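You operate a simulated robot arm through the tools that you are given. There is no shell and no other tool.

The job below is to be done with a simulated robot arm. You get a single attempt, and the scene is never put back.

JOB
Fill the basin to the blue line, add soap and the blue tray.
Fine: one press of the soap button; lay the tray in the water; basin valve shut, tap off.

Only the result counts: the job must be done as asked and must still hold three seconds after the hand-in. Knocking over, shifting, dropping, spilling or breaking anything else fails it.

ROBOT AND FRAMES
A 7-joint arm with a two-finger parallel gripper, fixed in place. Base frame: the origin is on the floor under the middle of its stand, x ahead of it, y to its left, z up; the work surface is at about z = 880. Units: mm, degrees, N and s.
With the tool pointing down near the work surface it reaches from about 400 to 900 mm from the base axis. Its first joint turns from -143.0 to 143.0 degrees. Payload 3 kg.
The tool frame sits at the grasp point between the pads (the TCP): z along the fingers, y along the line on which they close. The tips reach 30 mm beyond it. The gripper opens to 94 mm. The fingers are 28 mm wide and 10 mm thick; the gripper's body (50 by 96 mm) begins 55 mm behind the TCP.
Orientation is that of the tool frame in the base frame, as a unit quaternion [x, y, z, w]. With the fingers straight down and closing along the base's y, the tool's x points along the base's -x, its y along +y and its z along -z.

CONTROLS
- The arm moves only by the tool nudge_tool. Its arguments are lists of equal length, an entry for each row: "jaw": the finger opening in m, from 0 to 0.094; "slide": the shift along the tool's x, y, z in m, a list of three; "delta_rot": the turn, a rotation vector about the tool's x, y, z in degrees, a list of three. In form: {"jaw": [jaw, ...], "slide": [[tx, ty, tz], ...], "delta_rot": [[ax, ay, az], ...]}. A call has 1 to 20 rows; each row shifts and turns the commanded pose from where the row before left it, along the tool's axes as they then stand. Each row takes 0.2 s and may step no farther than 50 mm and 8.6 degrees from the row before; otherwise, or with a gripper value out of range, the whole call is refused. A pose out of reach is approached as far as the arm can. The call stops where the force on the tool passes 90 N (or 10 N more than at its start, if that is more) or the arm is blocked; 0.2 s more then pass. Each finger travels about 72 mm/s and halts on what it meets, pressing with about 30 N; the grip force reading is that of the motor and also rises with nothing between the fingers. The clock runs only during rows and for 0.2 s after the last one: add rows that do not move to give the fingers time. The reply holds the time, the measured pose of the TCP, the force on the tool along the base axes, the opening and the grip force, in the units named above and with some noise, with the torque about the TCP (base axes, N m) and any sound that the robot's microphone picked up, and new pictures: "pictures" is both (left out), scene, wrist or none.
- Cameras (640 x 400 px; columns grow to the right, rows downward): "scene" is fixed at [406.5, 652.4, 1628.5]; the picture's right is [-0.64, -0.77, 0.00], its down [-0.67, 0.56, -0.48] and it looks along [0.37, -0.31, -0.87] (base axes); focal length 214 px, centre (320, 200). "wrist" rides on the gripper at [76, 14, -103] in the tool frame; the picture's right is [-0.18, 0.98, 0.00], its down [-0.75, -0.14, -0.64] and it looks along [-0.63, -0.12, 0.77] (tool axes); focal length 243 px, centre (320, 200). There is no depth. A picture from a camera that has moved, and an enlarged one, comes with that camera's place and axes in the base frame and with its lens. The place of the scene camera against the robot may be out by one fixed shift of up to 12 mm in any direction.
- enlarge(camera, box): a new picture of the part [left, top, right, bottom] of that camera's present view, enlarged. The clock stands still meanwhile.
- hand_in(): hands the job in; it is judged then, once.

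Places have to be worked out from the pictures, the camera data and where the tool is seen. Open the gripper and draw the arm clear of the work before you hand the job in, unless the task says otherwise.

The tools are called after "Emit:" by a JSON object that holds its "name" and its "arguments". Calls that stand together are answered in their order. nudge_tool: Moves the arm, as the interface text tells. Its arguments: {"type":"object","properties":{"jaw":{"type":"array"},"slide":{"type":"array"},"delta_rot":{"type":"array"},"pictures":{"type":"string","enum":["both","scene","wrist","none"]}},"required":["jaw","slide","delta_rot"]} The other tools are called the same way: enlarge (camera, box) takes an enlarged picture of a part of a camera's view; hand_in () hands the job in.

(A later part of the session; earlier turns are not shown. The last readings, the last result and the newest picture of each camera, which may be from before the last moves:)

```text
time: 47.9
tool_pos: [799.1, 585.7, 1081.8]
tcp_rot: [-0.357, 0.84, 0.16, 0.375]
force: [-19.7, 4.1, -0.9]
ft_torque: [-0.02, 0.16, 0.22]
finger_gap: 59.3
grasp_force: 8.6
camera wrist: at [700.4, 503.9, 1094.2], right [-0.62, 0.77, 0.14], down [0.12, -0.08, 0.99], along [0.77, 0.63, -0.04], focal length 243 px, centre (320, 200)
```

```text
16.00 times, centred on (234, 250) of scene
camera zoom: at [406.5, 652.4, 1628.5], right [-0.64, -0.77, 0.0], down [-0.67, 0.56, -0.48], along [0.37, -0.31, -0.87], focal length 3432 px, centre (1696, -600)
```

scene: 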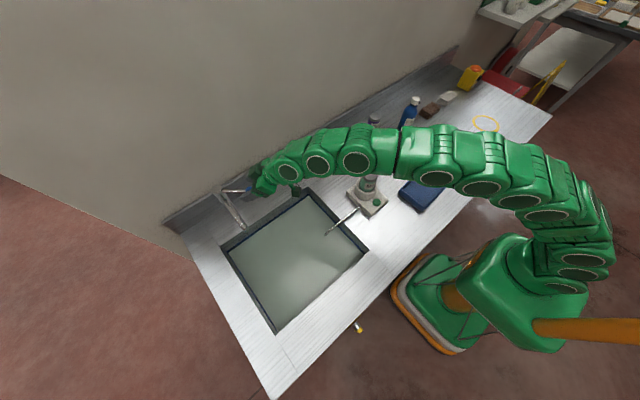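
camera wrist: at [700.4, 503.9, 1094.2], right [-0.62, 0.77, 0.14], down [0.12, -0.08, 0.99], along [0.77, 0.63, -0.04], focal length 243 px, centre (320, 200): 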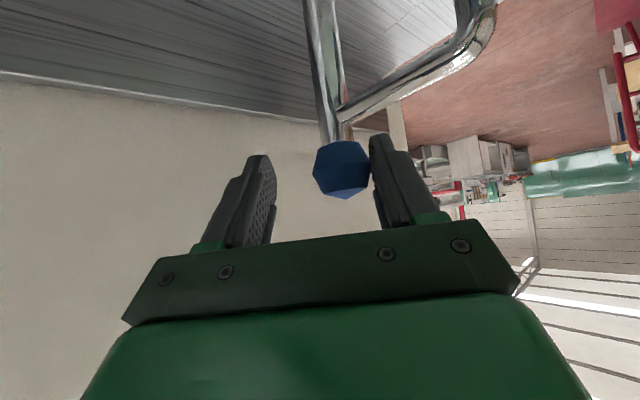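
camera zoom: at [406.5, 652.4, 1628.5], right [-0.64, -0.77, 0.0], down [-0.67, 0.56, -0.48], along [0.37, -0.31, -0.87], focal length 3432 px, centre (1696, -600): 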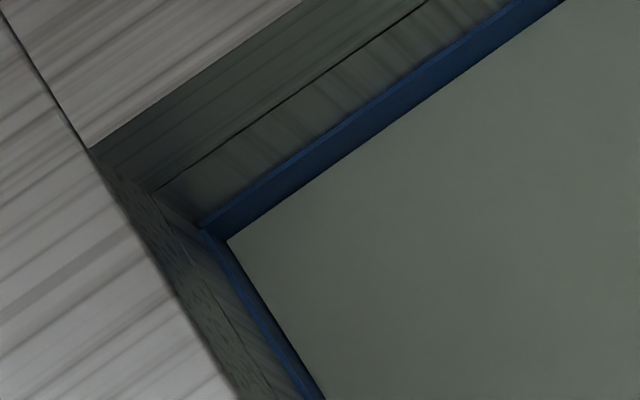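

The lever is against its closed stop (20 N, jaw forced slightly open) and the water level hasn't changed, so the tap is off. I'll recentre, open the jaws a little and back straight out along the tool axis.

Emit:
{"name": "nudge_tool", "arguments": {"jaw": [0.07, 0.07, 0.07, 0.07, 0.07, 0.07, 0.07], "slide": [[0, 0.005, 0], [0, 0.004, 0], [0, 0, 0], [0, 0, -0.03], [0, 0, -0.04], [0, 0, -0.04], [0, 0, 0]], "delta_rot": [[0, 0, 0], [0, 0, 0], [0, 0, 0], [0, 0, 0], [0, 0, 0], [0, 0, 0], [0, 0, 0]], "pictures": "both"}}

Emit:
{"name": "enlarge", "arguments": {"camera": "scene", "box": [190, 160, 320, 260]}}

Emit:
{"name": "enlarge", "arguments": {"camera": "wrist", "box": [240, 0, 460, 160]}}

```text
time: 49.5
tool_pos: [739.1, 532.2, 1154.4]
tcp_rot: [-0.356, 0.84, 0.159, 0.377]
force: [0.0, 0.2, 0.2]
ft_torque: [-0.04, 0.01, 0.0]
finger_gap: 70.1
grasp_force: 0.0
camera wrist: at [638.7, 449.7, 1166.9], right [-0.62, 0.77, 0.14], down [0.12, -0.08, 0.99], along [0.77, 0.63, -0.04], focal length 243 px, centre (320, 200)
```

scene: 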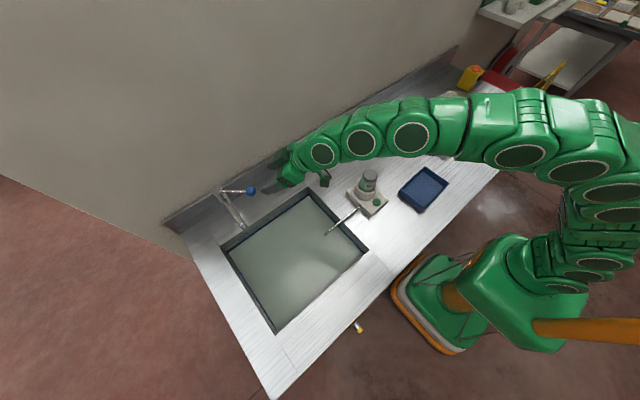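
wrist: 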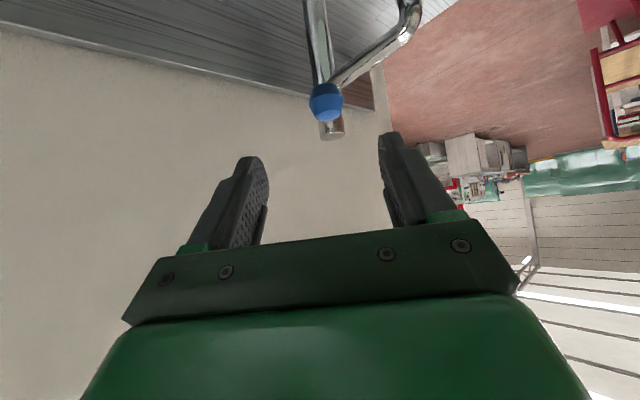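

```text
4.00 times, centred on (255, 210) of scene
camera zoom: at [406.5, 652.4, 1628.5], right [-0.64, -0.77, 0.0], down [-0.67, 0.56, -0.48], along [0.37, -0.31, -0.87], focal length 858 px, centre (580, 160)
```

zoom: 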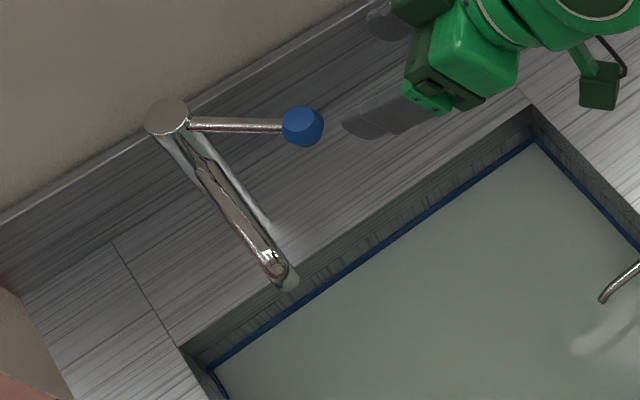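

```text
2.50 times, centred on (350, 80) of wrist
camera zoom: at [638.7, 449.7, 1166.9], right [-0.62, 0.77, 0.14], down [0.12, -0.08, 0.99], along [0.77, 0.63, -0.04], focal length 606 px, centre (245, 500)
```

zoom: 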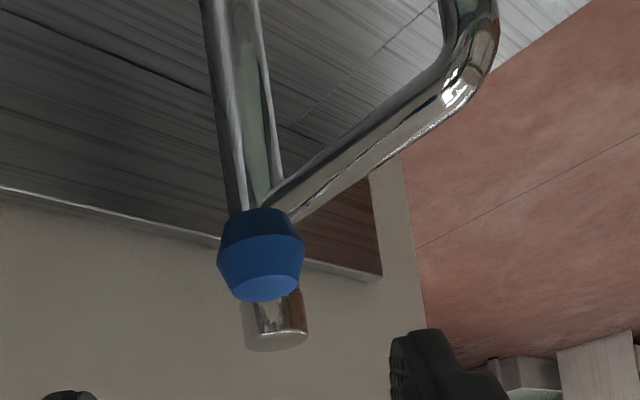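

The tap lever is back where it began and nothing is flowing. Next is the soap button, at roughly (558, 236, 909); I'll retreat, undo the yaw, reduce the tilt to about 24° and move to a viewing spot in front of the dispenser.

Emit:
{"name": "nudge_tool", "arguments": {"jaw": [0.07, 0.07, 0.07, 0.07, 0.07, 0.07, 0.07, 0.07, 0.07, 0.07, 0.07, 0.07, 0.07, 0.07, 0.07, 0.07, 0.07, 0.07, 0.07, 0.07], "slide": [[0, 0, -0.04], [0, 0, -0.04], [0, 0, 0], [0, 0, 0], [0, 0, 0], [0, 0, 0], [0, 0, 0], [0, 0, 0], [0, 0, 0], [0, 0, 0], [0, 0, 0], [0.0314, -0.0316, 0.0035], [0.0314, -0.0316, 0.0035], [0.0314, -0.0316, 0.0035], [0.0314, -0.0316, 0.0035], [0.0314, -0.0316, 0.0035], [0.0314, -0.0316, 0.0035], [0.0314, -0.0316, 0.0035], [0.0314, -0.0316, 0.0035], [0, 0, 0]], "delta_rot": [[0, 0, 0], [0, 0, 0], [5.7, 0, 5.13], [5.7, 0, 5.13], [5.7, 0, 5.13], [5.7, 0, 5.13], [5.7, 0, 5.13], [5.7, 0, 5.13], [0, 8, 0], [0, 8, 0], [0, 8, 0], [0, 0, 0], [0, 0, 0], [0, 0, 0], [0, 0, 0], [0, 0, 0], [0, 0, 0], [0, 0, 0], [0, 0, 0], [0, 0, 0]], "pictures": "both"}}

Emit:
{"name": "enlarge", "arguments": {"camera": "wrist", "box": [200, 20, 460, 200]}}

Emit:
{"name": "enlarge", "arguments": {"camera": "scene", "box": [200, 180, 400, 340]}}

```text
time: 53.7
tool_pos: [475.9, 238.1, 1080.0]
tcp_rot: [0.0, 0.978, 0.001, 0.21]
force: [0.2, 0.7, -0.3]
ft_torque: [0.0, 0.02, 0.01]
finger_gap: 70.1
grasp_force: 0.1
camera wrist: at [364.5, 252.4, 1142.3], right [0.17, 0.98, 0.08], down [0.42, -0.14, 0.89], along [0.89, -0.12, -0.44], focal length 243 px, centre (320, 200)
```

scene: 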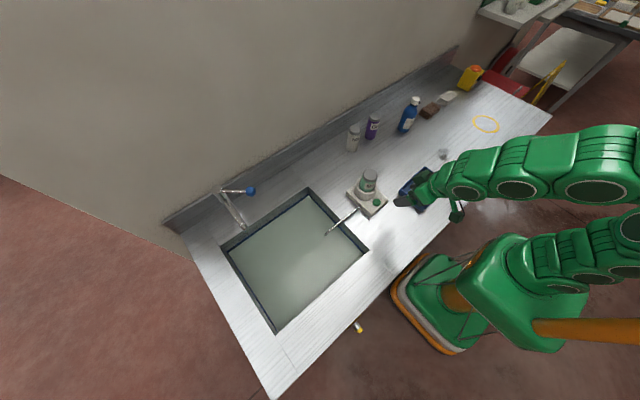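
wrist: 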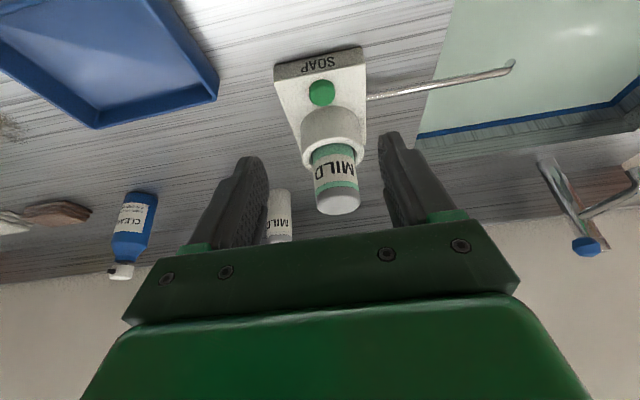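

```text
2.22 times, centred on (330, 110) of wrist
camera zoom: at [364.5, 252.4, 1142.3], right [0.17, 0.98, 0.08], down [0.42, -0.14, 0.89], along [0.89, -0.12, -0.44], focal length 539 px, centre (298, 400)
```

zoom: 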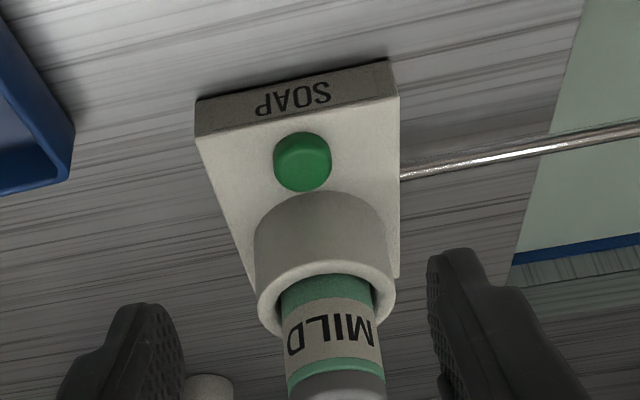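

```text
2.50 times, centred on (300, 260) of scene
camera zoom: at [406.5, 652.4, 1628.5], right [-0.64, -0.77, 0.0], down [-0.67, 0.56, -0.48], along [0.37, -0.31, -0.87], focal length 536 px, centre (370, 50)
```

zoom: 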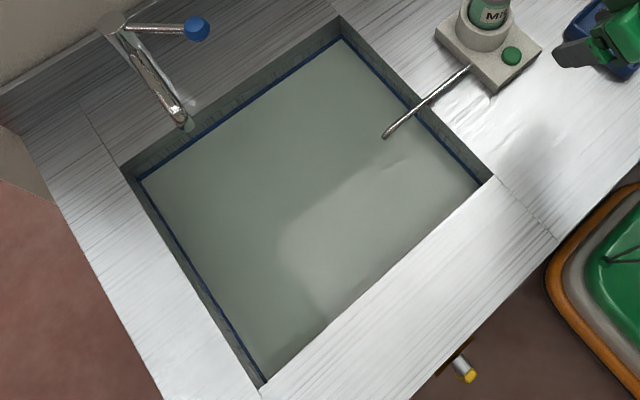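

The view shows the SOAP block front at x ≈ 538, its top at z ≈ 908, and the 30 mm button centred at about (559, 237) with its top near z 915; the cup begins at x ≈ 586. I'll close the fingers and move to just above the button.

Emit:
{"name": "nudge_tool", "arguments": {"jaw": [0.0, 0.0, 0.0, 0.0, 0.0], "slide": [[-0.0109, 0, 0.0384], [-0.0109, 0, 0.0384], [-0.0109, 0, 0.0384], [0, 0, 0], [0, 0, 0]], "delta_rot": [[0, 0, 0], [0, 0, 0], [0, 0, 0], [0, 0, 0], [0, 0, 0]], "pictures": "both"}}

Emit:
{"name": "enlarge", "arguments": {"camera": "wrist", "box": [220, 0, 420, 200]}}

Emit:
{"name": "enlarge", "arguments": {"camera": "scene", "box": [320, 155, 440, 235]}}

```text
time: 54.9
tool_pos: [555.2, 237.9, 988.0]
tcp_rot: [0.001, 0.978, 0.001, 0.208]
force: [0.3, 0.0, -0.1]
ft_torque: [0.02, 0.0, -0.01]
finger_gap: 0.0
grasp_force: 30.3
camera wrist: at [442.6, 251.6, 1050.8], right [0.17, 0.98, 0.08], down [0.42, -0.14, 0.89], along [0.89, -0.12, -0.44], focal length 243 px, centre (320, 200)
```

scene: 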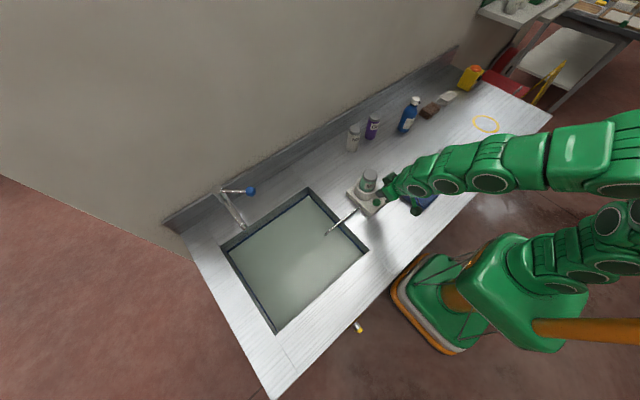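
wrist: 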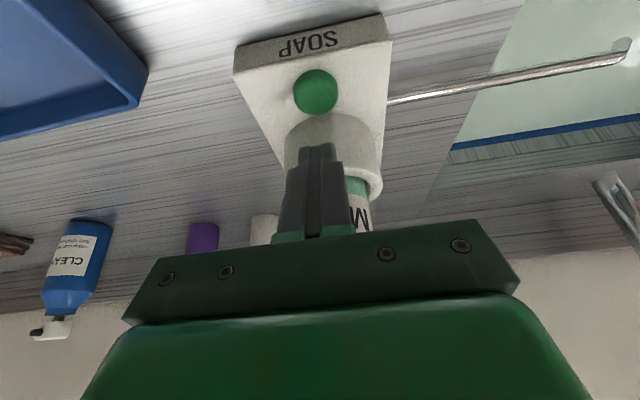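

```text
2.00 times, centred on (320, 100) of wrist
camera zoom: at [442.6, 251.6, 1050.8], right [0.17, 0.98, 0.08], down [0.42, -0.14, 0.89], along [0.89, -0.12, -0.44], focal length 485 px, centre (320, 400)
```

zoom: 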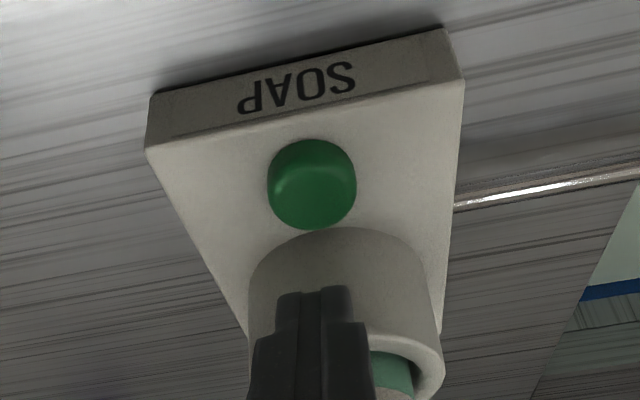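

```text
5.00 times, centred on (380, 195) of scene
camera zoom: at [406.5, 652.4, 1628.5], right [-0.64, -0.77, 0.0], down [-0.67, 0.56, -0.48], along [0.37, -0.31, -0.87], focal length 1072 px, centre (20, 225)
```

zoom: 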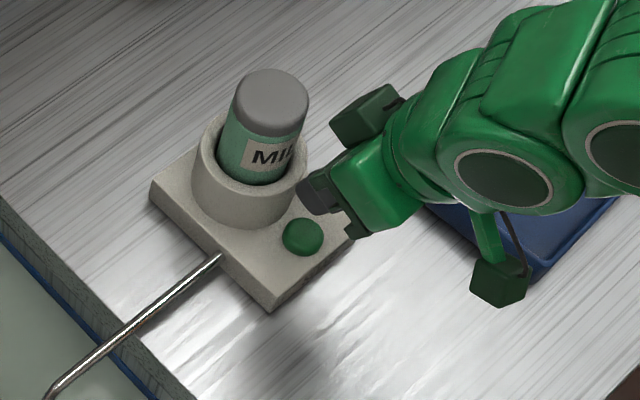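

The fingertips are about 40 mm above the button and the lateral line-up is good, with roughly 4 mm to spare from the cup. I'll shift 3 mm away from the cup and lower to a few millimetres above the button.

Emit:
{"name": "nudge_tool", "arguments": {"jaw": [0.0, 0.0, 0.0, 0.0], "slide": [[0.0072, 0.001, 0.0089], [0.0045, 0, 0.01], [0.0045, 0, 0.01], [0, 0, 0]], "delta_rot": [[0, 0, 0], [0, 0, 0], [0, 0, 0], [0, 0, 0]], "pictures": "both"}}

Emit:
{"name": "enlarge", "arguments": {"camera": "wrist", "box": [220, 0, 420, 200]}}

Emit:
{"name": "enlarge", "arguments": {"camera": "scene", "box": [320, 155, 440, 235]}}

```text
time: 55.9
tool_pos: [550.5, 236.8, 955.6]
tcp_rot: [0.001, 0.978, 0.001, 0.209]
force: [-0.3, 0.2, 0.2]
ft_torque: [0.02, 0.01, -0.01]
finger_gap: 0.0
grasp_force: 30.1
camera wrist: at [439.2, 251.4, 1018.7], right [0.17, 0.98, 0.08], down [0.43, -0.14, 0.89], along [0.89, -0.12, -0.44], focal length 243 px, centre (320, 200)
```

scene: 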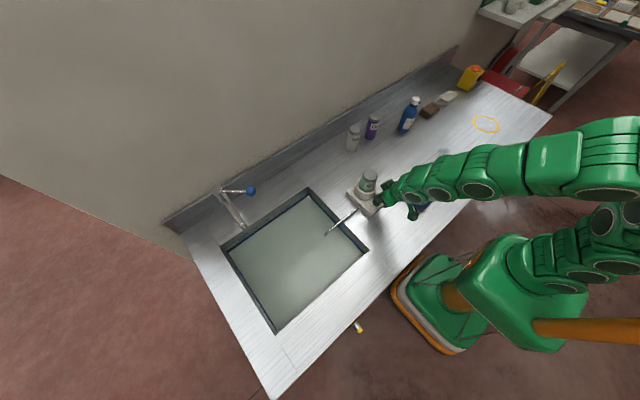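
wrist: 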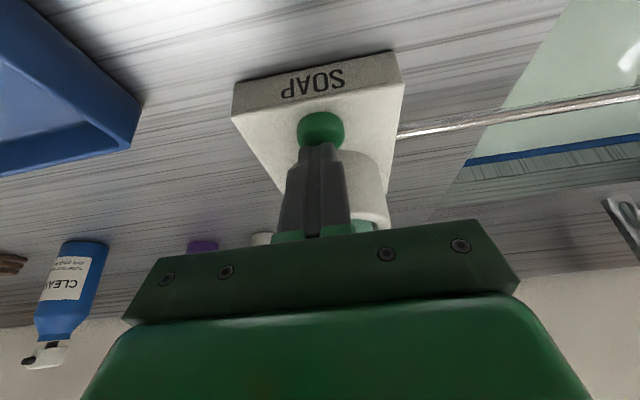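

```text
2.00 times, centred on (320, 100) of wrist
camera zoom: at [439.2, 251.4, 1018.7], right [0.17, 0.98, 0.08], down [0.43, -0.14, 0.89], along [0.89, -0.12, -0.44], focal length 485 px, centre (320, 400)
```

zoom: 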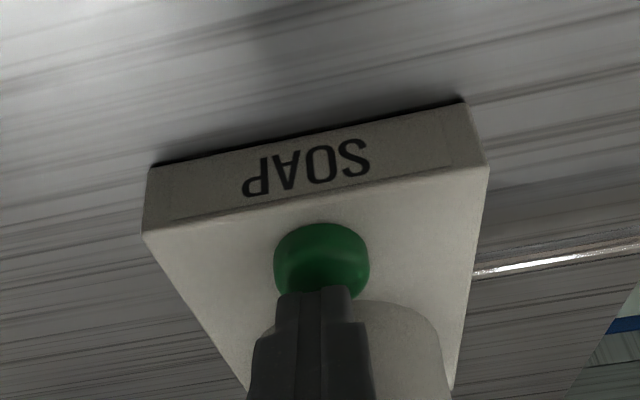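

```text
5.00 times, centred on (380, 195) of scene
camera zoom: at [406.5, 652.4, 1628.5], right [-0.64, -0.77, 0.0], down [-0.67, 0.56, -0.48], along [0.37, -0.31, -0.87], focal length 1072 px, centre (20, 225)
```

zoom: 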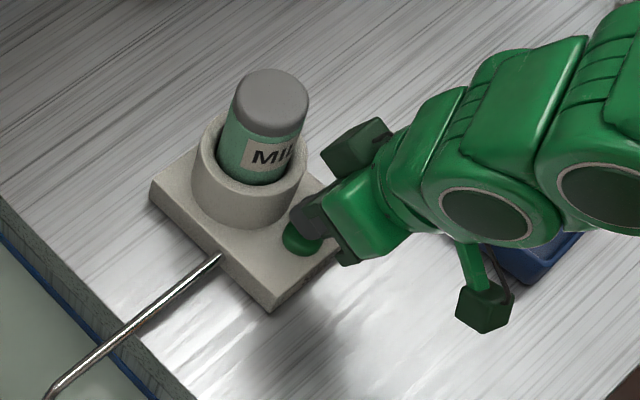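

The fingertips are now right over the button with about 7 mm left. I'll press straight down in 2 mm steps and check the force.

Emit:
{"name": "nudge_tool", "arguments": {"jaw": [0.0, 0.0, 0.0, 0.0, 0.0], "slide": [[0.0008, 0, 0.0018], [0.0008, 0, 0.0018], [0.0008, 0, 0.0018], [0.0008, 0, 0.0018], [0.0004, 0, 0.0009]], "delta_rot": [[0, 0, 0], [0, 0, 0], [0, 0, 0], [0, 0, 0], [0, 0, 0]], "pictures": "both"}}

Emit:
{"name": "enlarge", "arguments": {"camera": "wrist", "box": [220, 0, 420, 200]}}

Emit:
{"name": "enlarge", "arguments": {"camera": "scene", "box": [310, 180, 400, 240]}}

```text
time: 57.1
tool_pos: [551.3, 238.6, 946.6]
tcp_rot: [0.0, 0.978, 0.001, 0.21]
force: [3.7, -7.9, 22.5]
ft_torque: [-0.27, -0.05, 0.01]
finger_gap: 0.0
grasp_force: 29.7
heard: click
camera wrist: at [439.8, 251.9, 1010.0], right [0.17, 0.98, 0.08], down [0.42, -0.14, 0.89], along [0.89, -0.12, -0.44], focal length 243 px, centre (320, 200)
```

scene: 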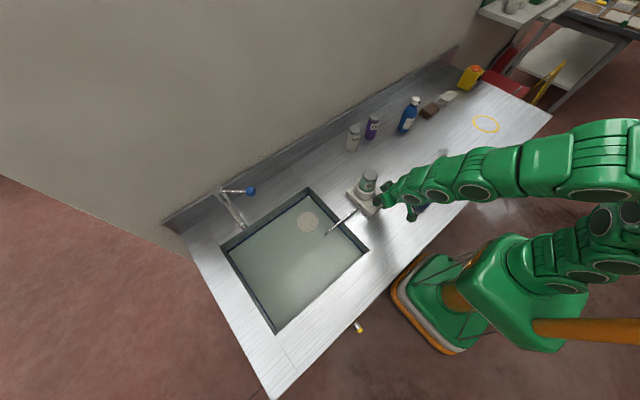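
wrist: 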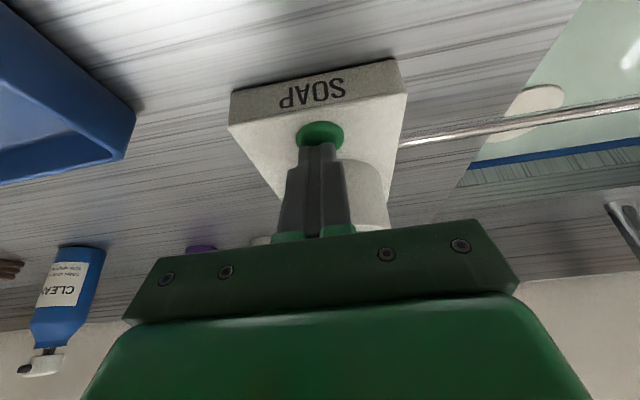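

```text
2.00 times, centred on (320, 100) of wrist
camera zoom: at [439.8, 251.9, 1010.0], right [0.17, 0.98, 0.08], down [0.42, -0.14, 0.89], along [0.89, -0.12, -0.44], focal length 485 px, centre (320, 400)
```

zoom: 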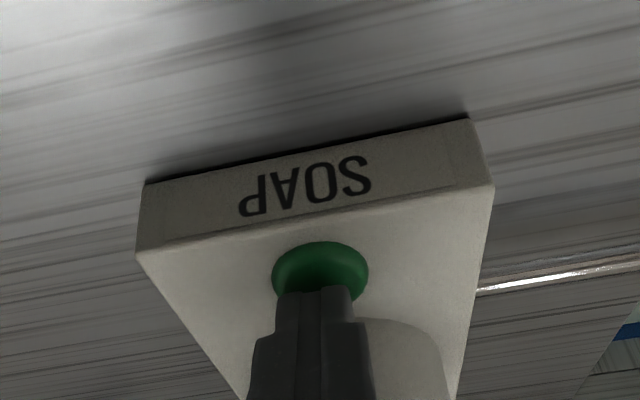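

```text
6.67 times, centred on (355, 210) of scene
camera zoom: at [406.5, 652.4, 1628.5], right [-0.64, -0.77, 0.0], down [-0.67, 0.56, -0.48], along [0.37, -0.31, -0.87], focal length 1430 px, centre (87, 133)
```

zoom: 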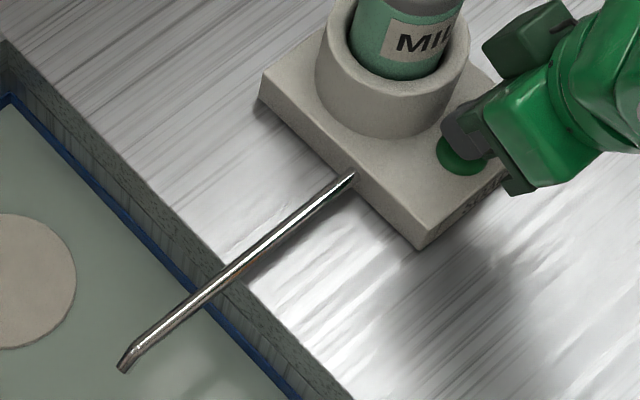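

A click was heard and a soap patch has appeared on the water: exactly one press. I'll lift straight off the button, then straighten the tool and move over towards the tray for a look.

Emit:
{"name": "nudge_tool", "arguments": {"jaw": [0.0, 0.0, 0.0, 0.094, 0.094, 0.094, 0.094, 0.094, 0.094, 0.094, 0.094, 0.094, 0.094], "slide": [[-0.0081, 0, -0.0183], [-0.0163, 0, -0.0366], [-0.0163, 0, -0.0366], [0, 0, 0], [0, 0, 0], [0, 0, 0], [0.022, -0.032, -0.009], [0.022, -0.032, -0.009], [0.022, -0.032, -0.009], [0.022, -0.032, -0.009], [0.022, -0.032, -0.009], [0.022, -0.032, -0.009], [0, 0, 0]], "delta_rot": [[0, 0, 0], [0, 0, 0], [0, 0, 0], [0, 8, 0], [0, 8, 0], [0, 8, 0], [0, 0, 0], [0, 0, 0], [0, 0, 0], [0, 0, 0], [0, 0, 0], [0, 0, 0], [0, 0, 0]], "pictures": "both"}}

Emit:
{"name": "enlarge", "arguments": {"camera": "scene", "box": [200, 180, 400, 340]}}

Emit:
{"name": "enlarge", "arguments": {"camera": "wrist", "box": [200, 60, 460, 240]}}

```text
time: 59.9
tool_pos: [418.5, 44.9, 1100.1]
tcp_rot: [-0.001, 1.0, 0.001, 0.001]
force: [0.1, -0.5, -0.4]
ft_torque: [-0.02, 0.04, -0.03]
finger_gap: 94.1
grasp_force: 0.1
camera wrist: at [342.0, 59.0, 1202.7], right [0.18, 0.98, 0.0], down [0.75, -0.14, 0.64], along [0.63, -0.12, -0.77], focal length 243 px, centre (320, 200)
```

scene: 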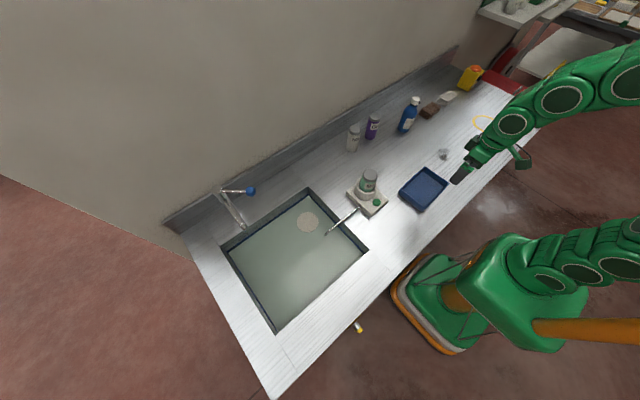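
wrist: 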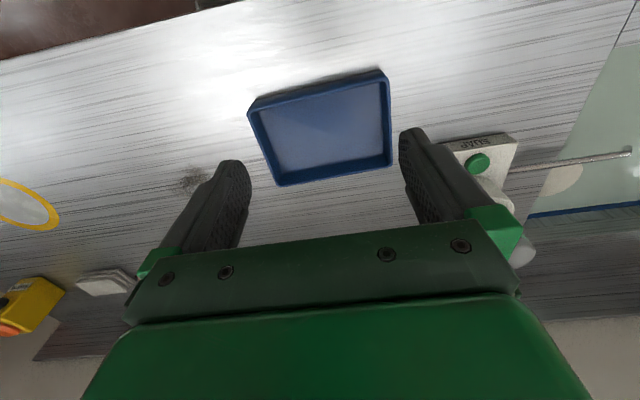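

```text
2.50 times, centred on (300, 260) of scene
camera zoom: at [406.5, 652.4, 1628.5], right [-0.64, -0.77, 0.0], down [-0.67, 0.56, -0.48], along [0.37, -0.31, -0.87], focal length 536 px, centre (370, 50)
```

zoom: 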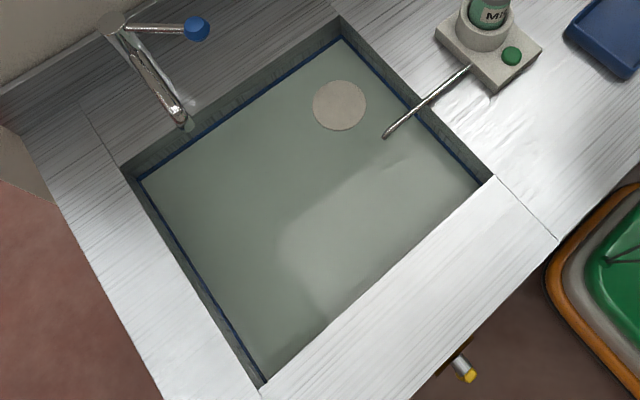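

```text
2.22 times, centred on (330, 150) of wrist
camera zoom: at [342.0, 59.0, 1202.7], right [0.18, 0.98, 0.0], down [0.75, -0.14, 0.64], along [0.63, -0.12, -0.77], focal length 539 px, centre (298, 311)
```

zoom: 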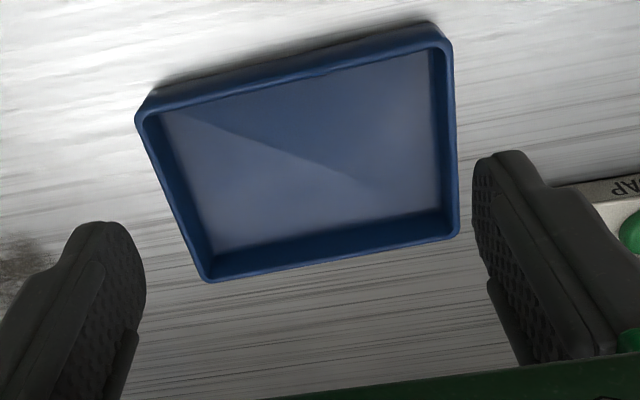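

The soap patch floats on the water and the tap is still off. My two size estimates for the tray disagree, so I'll zoom in on it in both views before choosing a grip.

Emit:
{"name": "enlarge", "arguments": {"camera": "scene", "box": [390, 160, 460, 220]}}

Emit:
{"name": "enlarge", "arguments": {"camera": "wrist", "box": [235, 60, 335, 200]}}

Emit:
{"name": "enlarge", "arguments": {"camera": "wrist", "box": [330, 55, 430, 200]}}

```text
6.67 times, centred on (425, 190) of scene
camera zoom: at [406.5, 652.4, 1628.5], right [-0.64, -0.77, 0.0], down [-0.67, 0.56, -0.48], along [0.37, -0.31, -0.87], focal length 1430 px, centre (-380, 267)
```

zoom: 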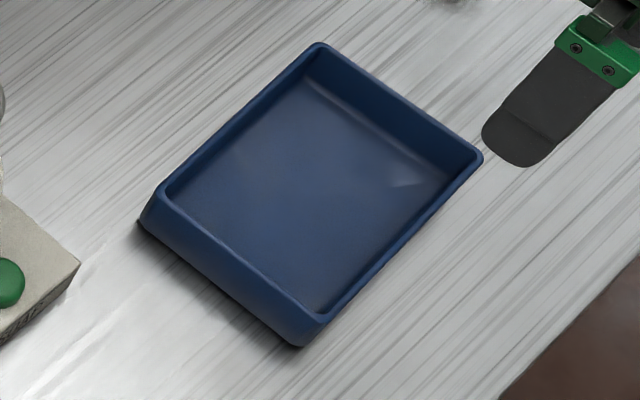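

```text
2.86 times, centred on (285, 130) of wrist
camera zoom: at [342.0, 59.0, 1202.7], right [0.18, 0.98, 0.0], down [0.75, -0.14, 0.64], along [0.63, -0.12, -0.77], focal length 693 px, centre (420, 400)
```

zoom: 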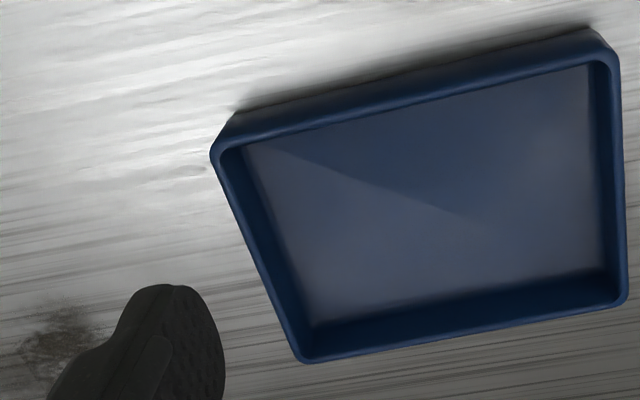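

```text
2.76 times, centred on (380, 128) of wrist
camera zoom: at [342.0, 59.0, 1202.7], right [0.18, 0.98, 0.0], down [0.75, -0.14, 0.64], along [0.63, -0.12, -0.77], focal length 669 px, centre (154, 400)
```

zoom: 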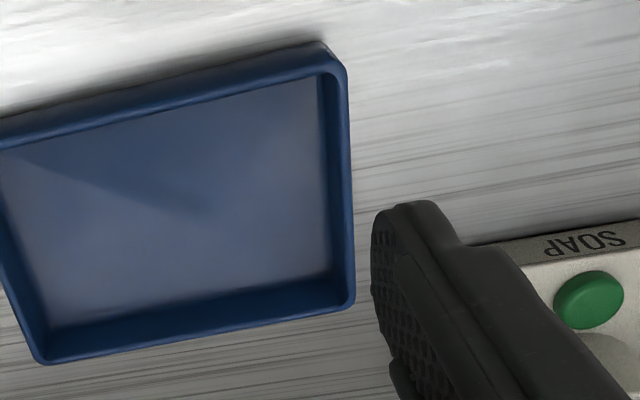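

The corrected corners put the tray at roughly x 424–535, y −38–118, with the rim about 40 mm above the counter. I'll grip the middle of its short +y wall (closing along y); first I'll move above it with the jaws partly open for a closer look.

Emit:
{"name": "nudge_tool", "arguments": {"jaw": [0.06, 0.06, 0.06, 0.06, 0.06], "slide": [[-0.0205, 0.0237, 0.0333], [-0.0205, 0.0237, 0.0333], [-0.0205, 0.0237, 0.0333], [0, 0, 0], [0, 0, 0]], "delta_rot": [[0, 0, 0], [0, 0, 0], [0, 0, 0], [0, 0, 0], [0, 0, 0]], "pictures": "both"}}

Emit:
{"name": "enlarge", "arguments": {"camera": "wrist", "box": [180, 0, 460, 200]}}

Emit:
{"name": "enlarge", "arguments": {"camera": "scene", "box": [380, 150, 470, 220]}}

```text
time: 61.1
tool_pos: [481.3, 117.0, 999.4]
tcp_rot: [0.001, 1.0, 0.0, 0.001]
force: [-0.3, -0.1, -0.3]
ft_torque: [-0.01, 0.0, 0.01]
finger_gap: 60.3
grasp_force: 0.0
camera wrist: at [404.4, 129.5, 1103.3], right [0.19, 0.98, 0.0], down [0.75, -0.14, 0.64], along [0.63, -0.12, -0.77], focal length 243 px, centre (320, 200)
```

scene: 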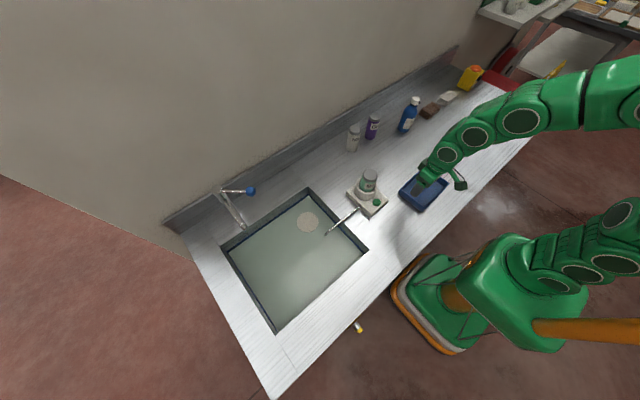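
wrist: 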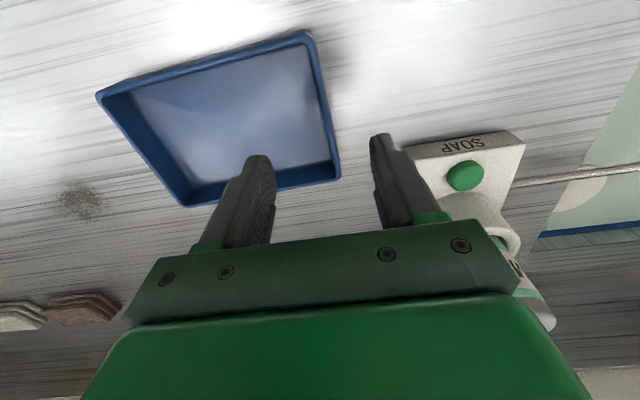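

```text
2.00 times, centred on (320, 100) of wrist
camera zoom: at [404.4, 129.5, 1103.3], right [0.19, 0.98, 0.0], down [0.75, -0.14, 0.64], along [0.63, -0.12, -0.77], focal length 485 px, centre (320, 400)
```

zoom: 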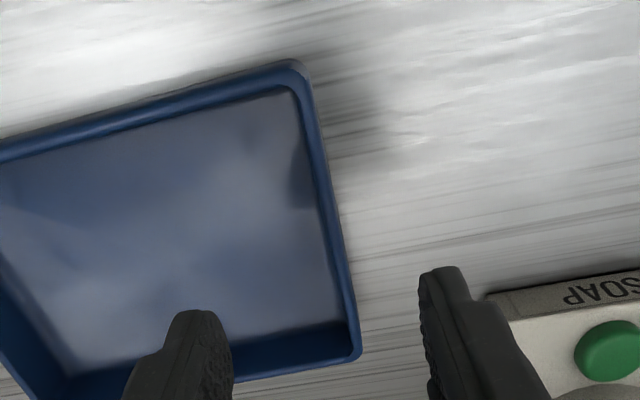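

```text
5.71 times, centred on (425, 185) of scene
camera zoom: at [406.5, 652.4, 1628.5], right [-0.64, -0.77, 0.0], down [-0.67, 0.56, -0.48], along [0.37, -0.31, -0.87], focal length 1226 px, centre (-280, 286)
```

zoom: 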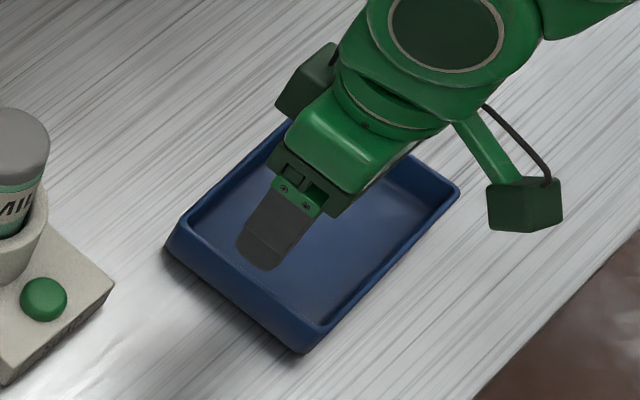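

Both views agree on the +y wall: outer rim at y ≈ 121 and centre near (478, 118.5). I'll descend so the fingers straddle the wall with tips about 12 mm above the tray floor, without closing yet.

Emit:
{"name": "nudge_tool", "arguments": {"jaw": [0.06, 0.06, 0.06, 0.06, 0.06, 0.06], "slide": [[0.003, 0.0015, 0.018], [0, 0, 0.018], [0, 0, 0.018], [0, 0, 0.014], [0, 0, 0.007], [0, 0, 0]], "delta_rot": [[0, 0, 0], [0, 0, 0], [0, 0, 0], [0, 0, 0], [0, 0, 0], [0, 0, 0]], "pictures": "both"}}

Emit:
{"name": "enlarge", "arguments": {"camera": "wrist", "box": [180, 60, 460, 240]}}

Emit:
{"name": "enlarge", "arguments": {"camera": "scene", "box": [380, 150, 470, 220]}}

```text
time: 62.5
tool_pos: [477.7, 118.9, 924.4]
tcp_rot: [0.001, 1.0, 0.001, 0.0]
force: [0.3, -0.1, -0.3]
ft_torque: [0.03, -0.01, 0.01]
finger_gap: 60.0
grasp_force: 0.0
camera wrist: at [401.2, 132.0, 1027.9], right [0.19, 0.98, 0.0], down [0.75, -0.14, 0.64], along [0.63, -0.12, -0.77], focal length 243 px, centre (320, 200)
```

scene: 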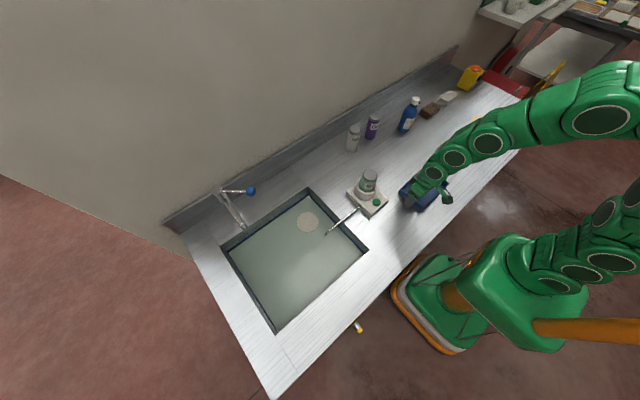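
wrist: 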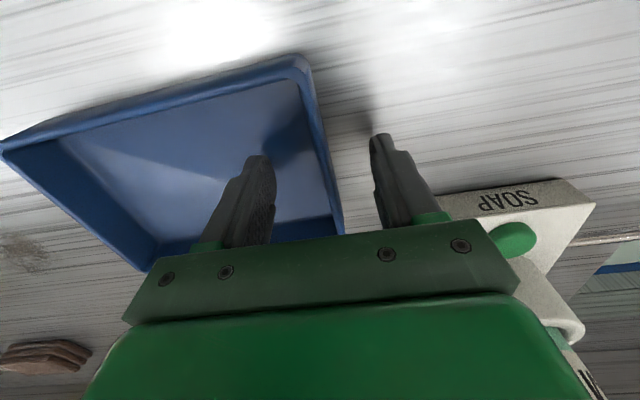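

```text
2.22 times, centred on (320, 150) of wrist
camera zoom: at [401.2, 132.0, 1027.9], right [0.19, 0.98, 0.0], down [0.75, -0.14, 0.64], along [0.63, -0.12, -0.77], focal length 539 px, centre (320, 311)
```

zoom: 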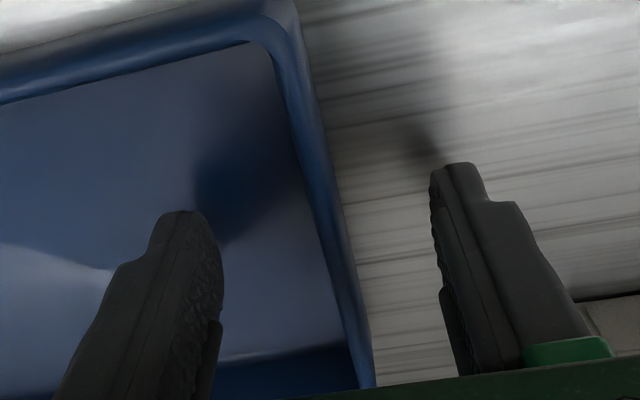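

```text
5.71 times, centred on (425, 185) of scene
camera zoom: at [406.5, 652.4, 1628.5], right [-0.64, -0.77, 0.0], down [-0.67, 0.56, -0.48], along [0.37, -0.31, -0.87], focal length 1226 px, centre (-280, 286)
```

zoom: 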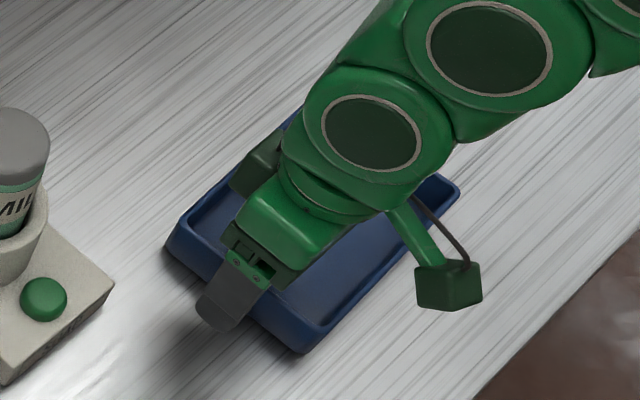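

The fingers straddle the wall, which sits a few millimetres towards the outer finger. I'll shift 4 mm in +y and close the gripper on it.

Emit:
{"name": "nudge_tool", "arguments": {"jaw": [0.06, 0.03, 0.015, 0.0, 0.0, 0.0], "slide": [[0, 0.004, 0.001], [0, 0, 0], [0, 0, 0], [0, 0, 0], [0, 0, 0], [0, 0, 0]], "delta_rot": [[0, 0, 0], [0, 0, 0], [0, 0, 0], [0, 0, 0], [0, 0, 0], [0, 0, 0]], "pictures": "both"}}

Emit:
{"name": "enlarge", "arguments": {"camera": "wrist", "box": [180, 60, 460, 240]}}

```text
time: 63.9
tool_pos: [477.0, 122.3, 923.7]
tcp_rot: [0.0, 1.0, 0.001, 0.0]
force: [-1.7, 0.1, 0.2]
ft_torque: [-0.13, 0.03, -0.21]
finger_gap: 4.7
grasp_force: 29.7
camera wrist: at [400.7, 135.9, 1027.1], right [0.19, 0.98, 0.0], down [0.75, -0.14, 0.64], along [0.63, -0.12, -0.77], focal length 243 px, centre (320, 200)
```

scene: 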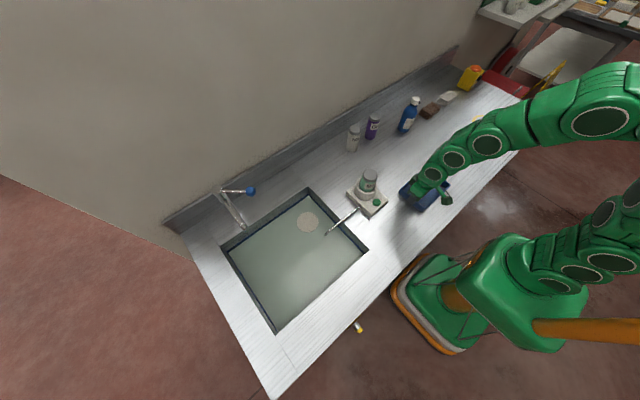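
wrist: 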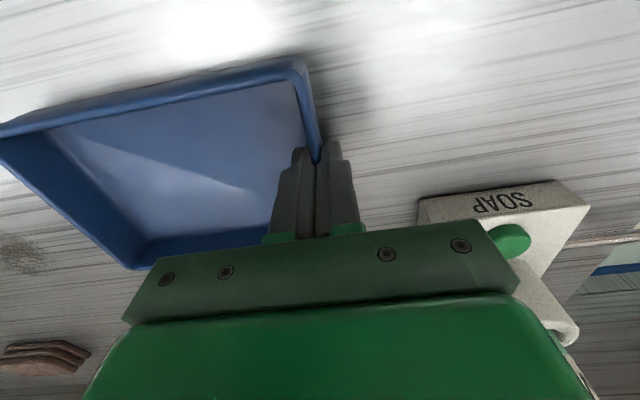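

```text
2.22 times, centred on (320, 150) of wrist
camera zoom: at [400.7, 135.9, 1027.1], right [0.19, 0.98, 0.0], down [0.75, -0.14, 0.64], along [0.63, -0.12, -0.77], focal length 539 px, centre (320, 311)
```

zoom: 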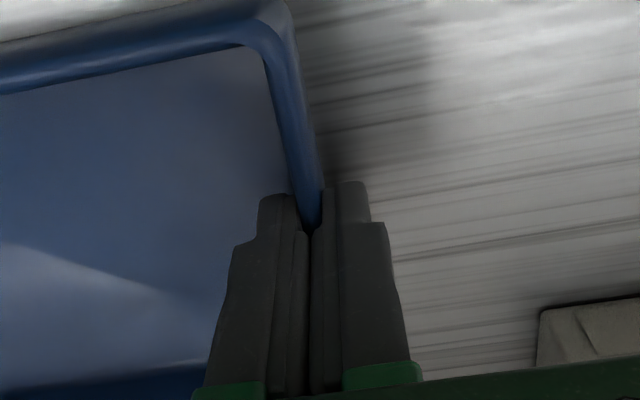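

The wall is held (4.7 mm gap, 30 N). I'll lift slowly by about 40 mm and check the tray stays level.

Emit:
{"name": "nudge_tool", "arguments": {"jaw": [0.0, 0.0, 0.0, 0.0, 0.0, 0.0], "slide": [[0, 0, -0.004], [0, 0, -0.006], [0, 0, -0.01], [0, 0, -0.01], [0, 0, -0.01], [0, 0, 0]], "delta_rot": [[0, 0, 0], [0, 0, 0], [0, 0, 0], [0, 0, 0], [0, 0, 0], [0, 0, 0]], "pictures": "both"}}

Emit:
{"name": "enlarge", "arguments": {"camera": "scene", "box": [380, 150, 470, 220]}}

```text
time: 65.3
tool_pos: [476.9, 122.9, 963.9]
tcp_rot: [0.001, 1.0, 0.0, 0.002]
force: [0.2, 0.1, -0.2]
ft_torque: [0.02, -0.01, 0.01]
finger_gap: 0.1
grasp_force: 29.9
camera wrist: at [400.5, 136.4, 1066.9], right [0.19, 0.98, 0.0], down [0.75, -0.14, 0.64], along [0.63, -0.12, -0.77], focal length 243 px, centre (320, 200)
```

scene: 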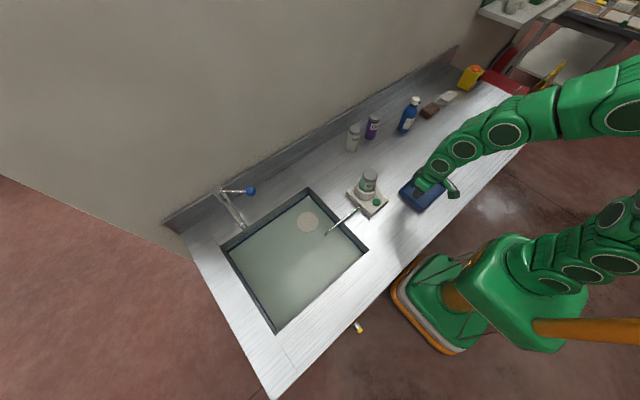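
wrist: 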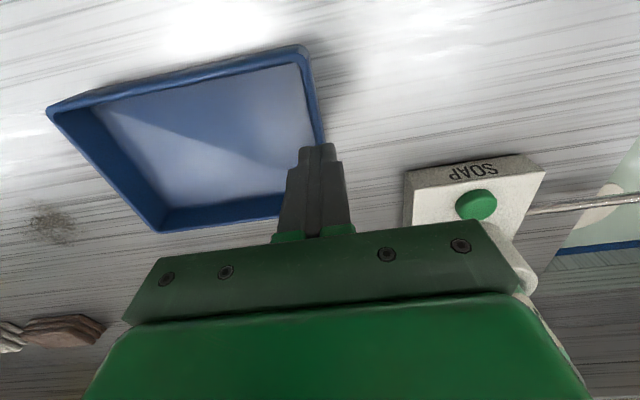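

```text
5.71 times, centred on (425, 185) of scene
camera zoom: at [406.5, 652.4, 1628.5], right [-0.64, -0.77, 0.0], down [-0.67, 0.56, -0.48], along [0.37, -0.31, -0.87], focal length 1226 px, centre (-280, 286)
```

zoom: 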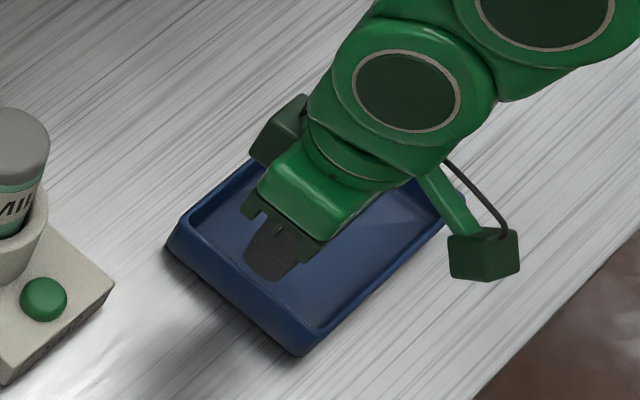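

The fingers slid off the rim (gap now 0); the tray is still flat on the counter. The rim is lower than I judged (about z 908), so only ~14 mm was clamped and the long lever arm pried it out. I'll zoom in to remeasure the tray before trying a deeper grip on the long wall.

Emit:
{"name": "enlarge", "arguments": {"camera": "wrist", "box": [30, 20, 350, 240]}}

Emit:
{"name": "enlarge", "arguments": {"camera": "scene", "box": [390, 160, 460, 220]}}

```text
1.82 times, centred on (190, 130) of wrist
camera zoom: at [400.5, 136.4, 1066.9], right [0.19, 0.98, 0.0], down [0.75, -0.14, 0.64], along [0.63, -0.12, -0.77], focal length 441 px, centre (556, 327)
```

zoom: 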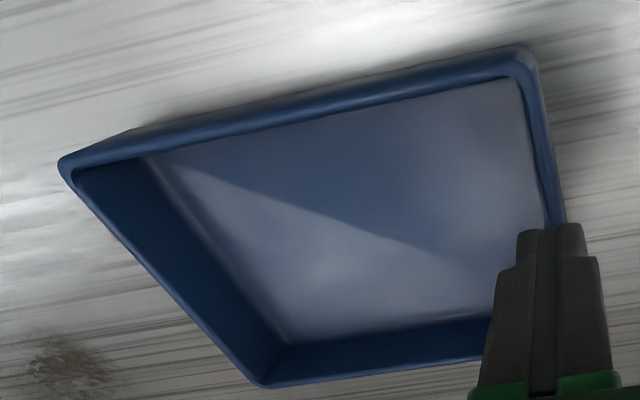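

```text
6.67 times, centred on (425, 190) of scene
camera zoom: at [406.5, 652.4, 1628.5], right [-0.64, -0.77, 0.0], down [-0.67, 0.56, -0.48], along [0.37, -0.31, -0.87], focal length 1430 px, centre (-380, 267)
```

zoom: 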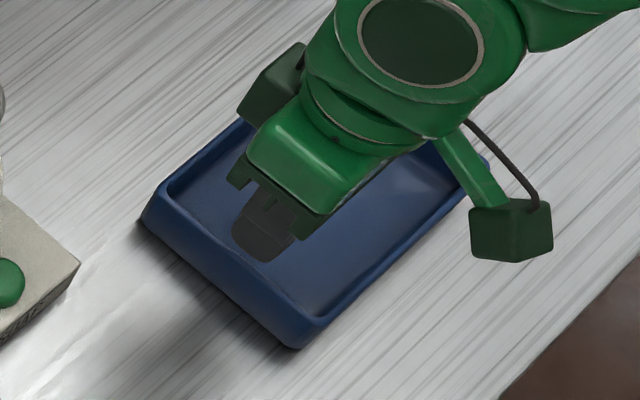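

The tray hasn't moved noticeably; its rim is at z ≈ 911, with the long −x wall centred near x ≈ 426 and mid-length at y ≈ 39. I'll rise, move over that wall and yaw 90° so the fingers close along x.

Emit:
{"name": "nudge_tool", "arguments": {"jaw": [0.0, 0.05, 0.05, 0.05, 0.05, 0.05, 0.05, 0.05, 0.05, 0.05, 0.05, 0.05, 0.05, 0.05, 0.05], "slide": [[0, 0, -0.025], [0.017, -0.028, -0.01], [0.017, -0.028, -0.01], [0.017, -0.028, 0], [0, 0, 0], [0, 0, 0], [0, 0, 0], [0, 0, 0], [0, 0, 0], [0, 0, 0], [0, 0, 0], [0, 0, 0], [0, 0, 0], [0, 0, 0], [0, 0, 0]], "delta_rot": [[0, 0, 0], [0, 0, 0], [0, 0, 0], [0, 0, -8.18], [0, 0, -8.18], [0, 0, -8.18], [0, 0, -8.18], [0, 0, -8.18], [0, 0, -8.18], [0, 0, -8.18], [0, 0, -8.18], [0, 0, -8.18], [0, 0, -8.18], [0, 0, -8.2], [0, 0, 0]], "pictures": "both"}}

Emit:
{"name": "enlarge", "arguments": {"camera": "wrist", "box": [180, 0, 460, 200]}}

Emit:
{"name": "enlarge", "arguments": {"camera": "scene", "box": [390, 150, 480, 220]}}

```text
time: 68.5
tool_pos: [426.9, 39.0, 1009.1]
tcp_rot: [-0.707, 0.707, -0.002, 0.002]
force: [-0.4, -0.1, 0.6]
ft_torque: [0.01, -0.03, 0.0]
finger_gap: 49.9
grasp_force: 0.1
camera wrist: at [411.5, -37.9, 1112.2], right [-0.98, 0.18, 0.0], down [0.14, 0.75, 0.64], along [0.12, 0.63, -0.76], focal length 243 px, centre (320, 200)
```

scene: 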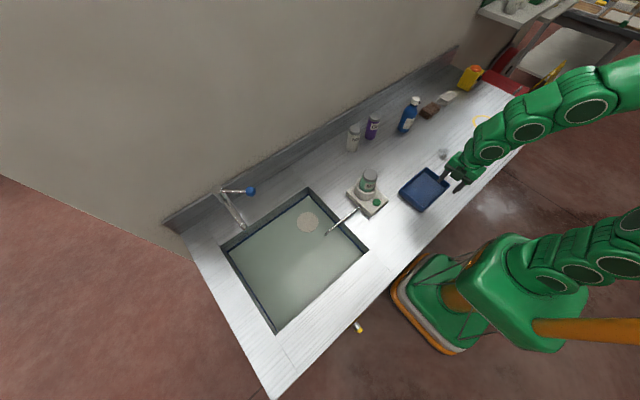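
wrist: 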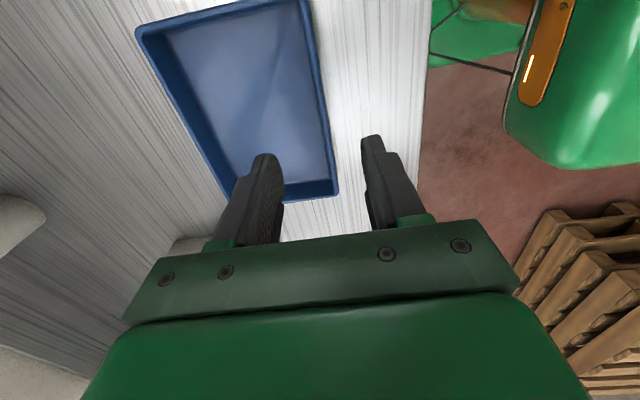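

```text
2.00 times, centred on (320, 100) of wrist
camera zoom: at [411.5, -37.9, 1112.2], right [-0.98, 0.18, 0.0], down [0.14, 0.75, 0.64], along [0.12, 0.63, -0.76], focal length 485 px, centre (320, 400)
```

zoom: 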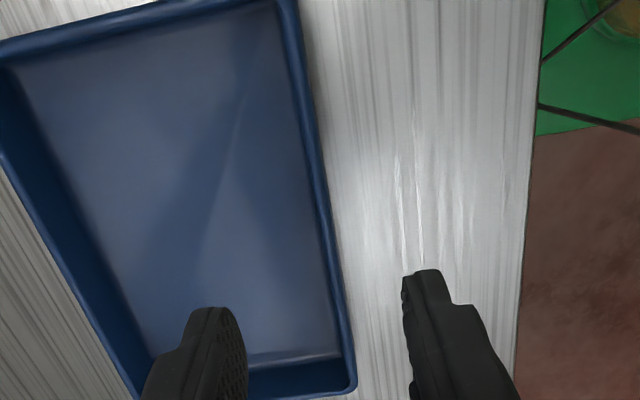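

```text
5.71 times, centred on (435, 185) of scene
camera zoom: at [406.5, 652.4, 1628.5], right [-0.64, -0.77, 0.0], down [-0.67, 0.56, -0.48], along [0.37, -0.31, -0.87], focal length 1226 px, centre (-337, 286)
```

zoom: 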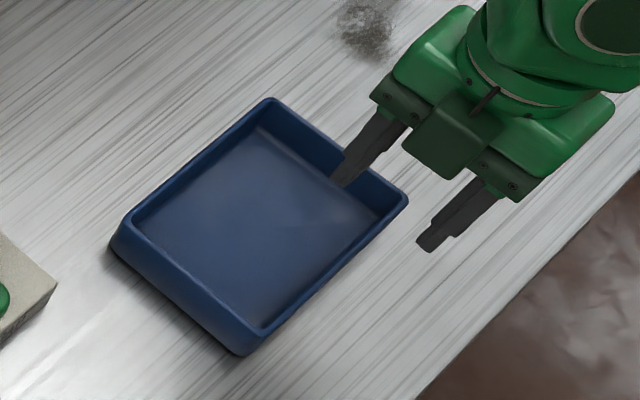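

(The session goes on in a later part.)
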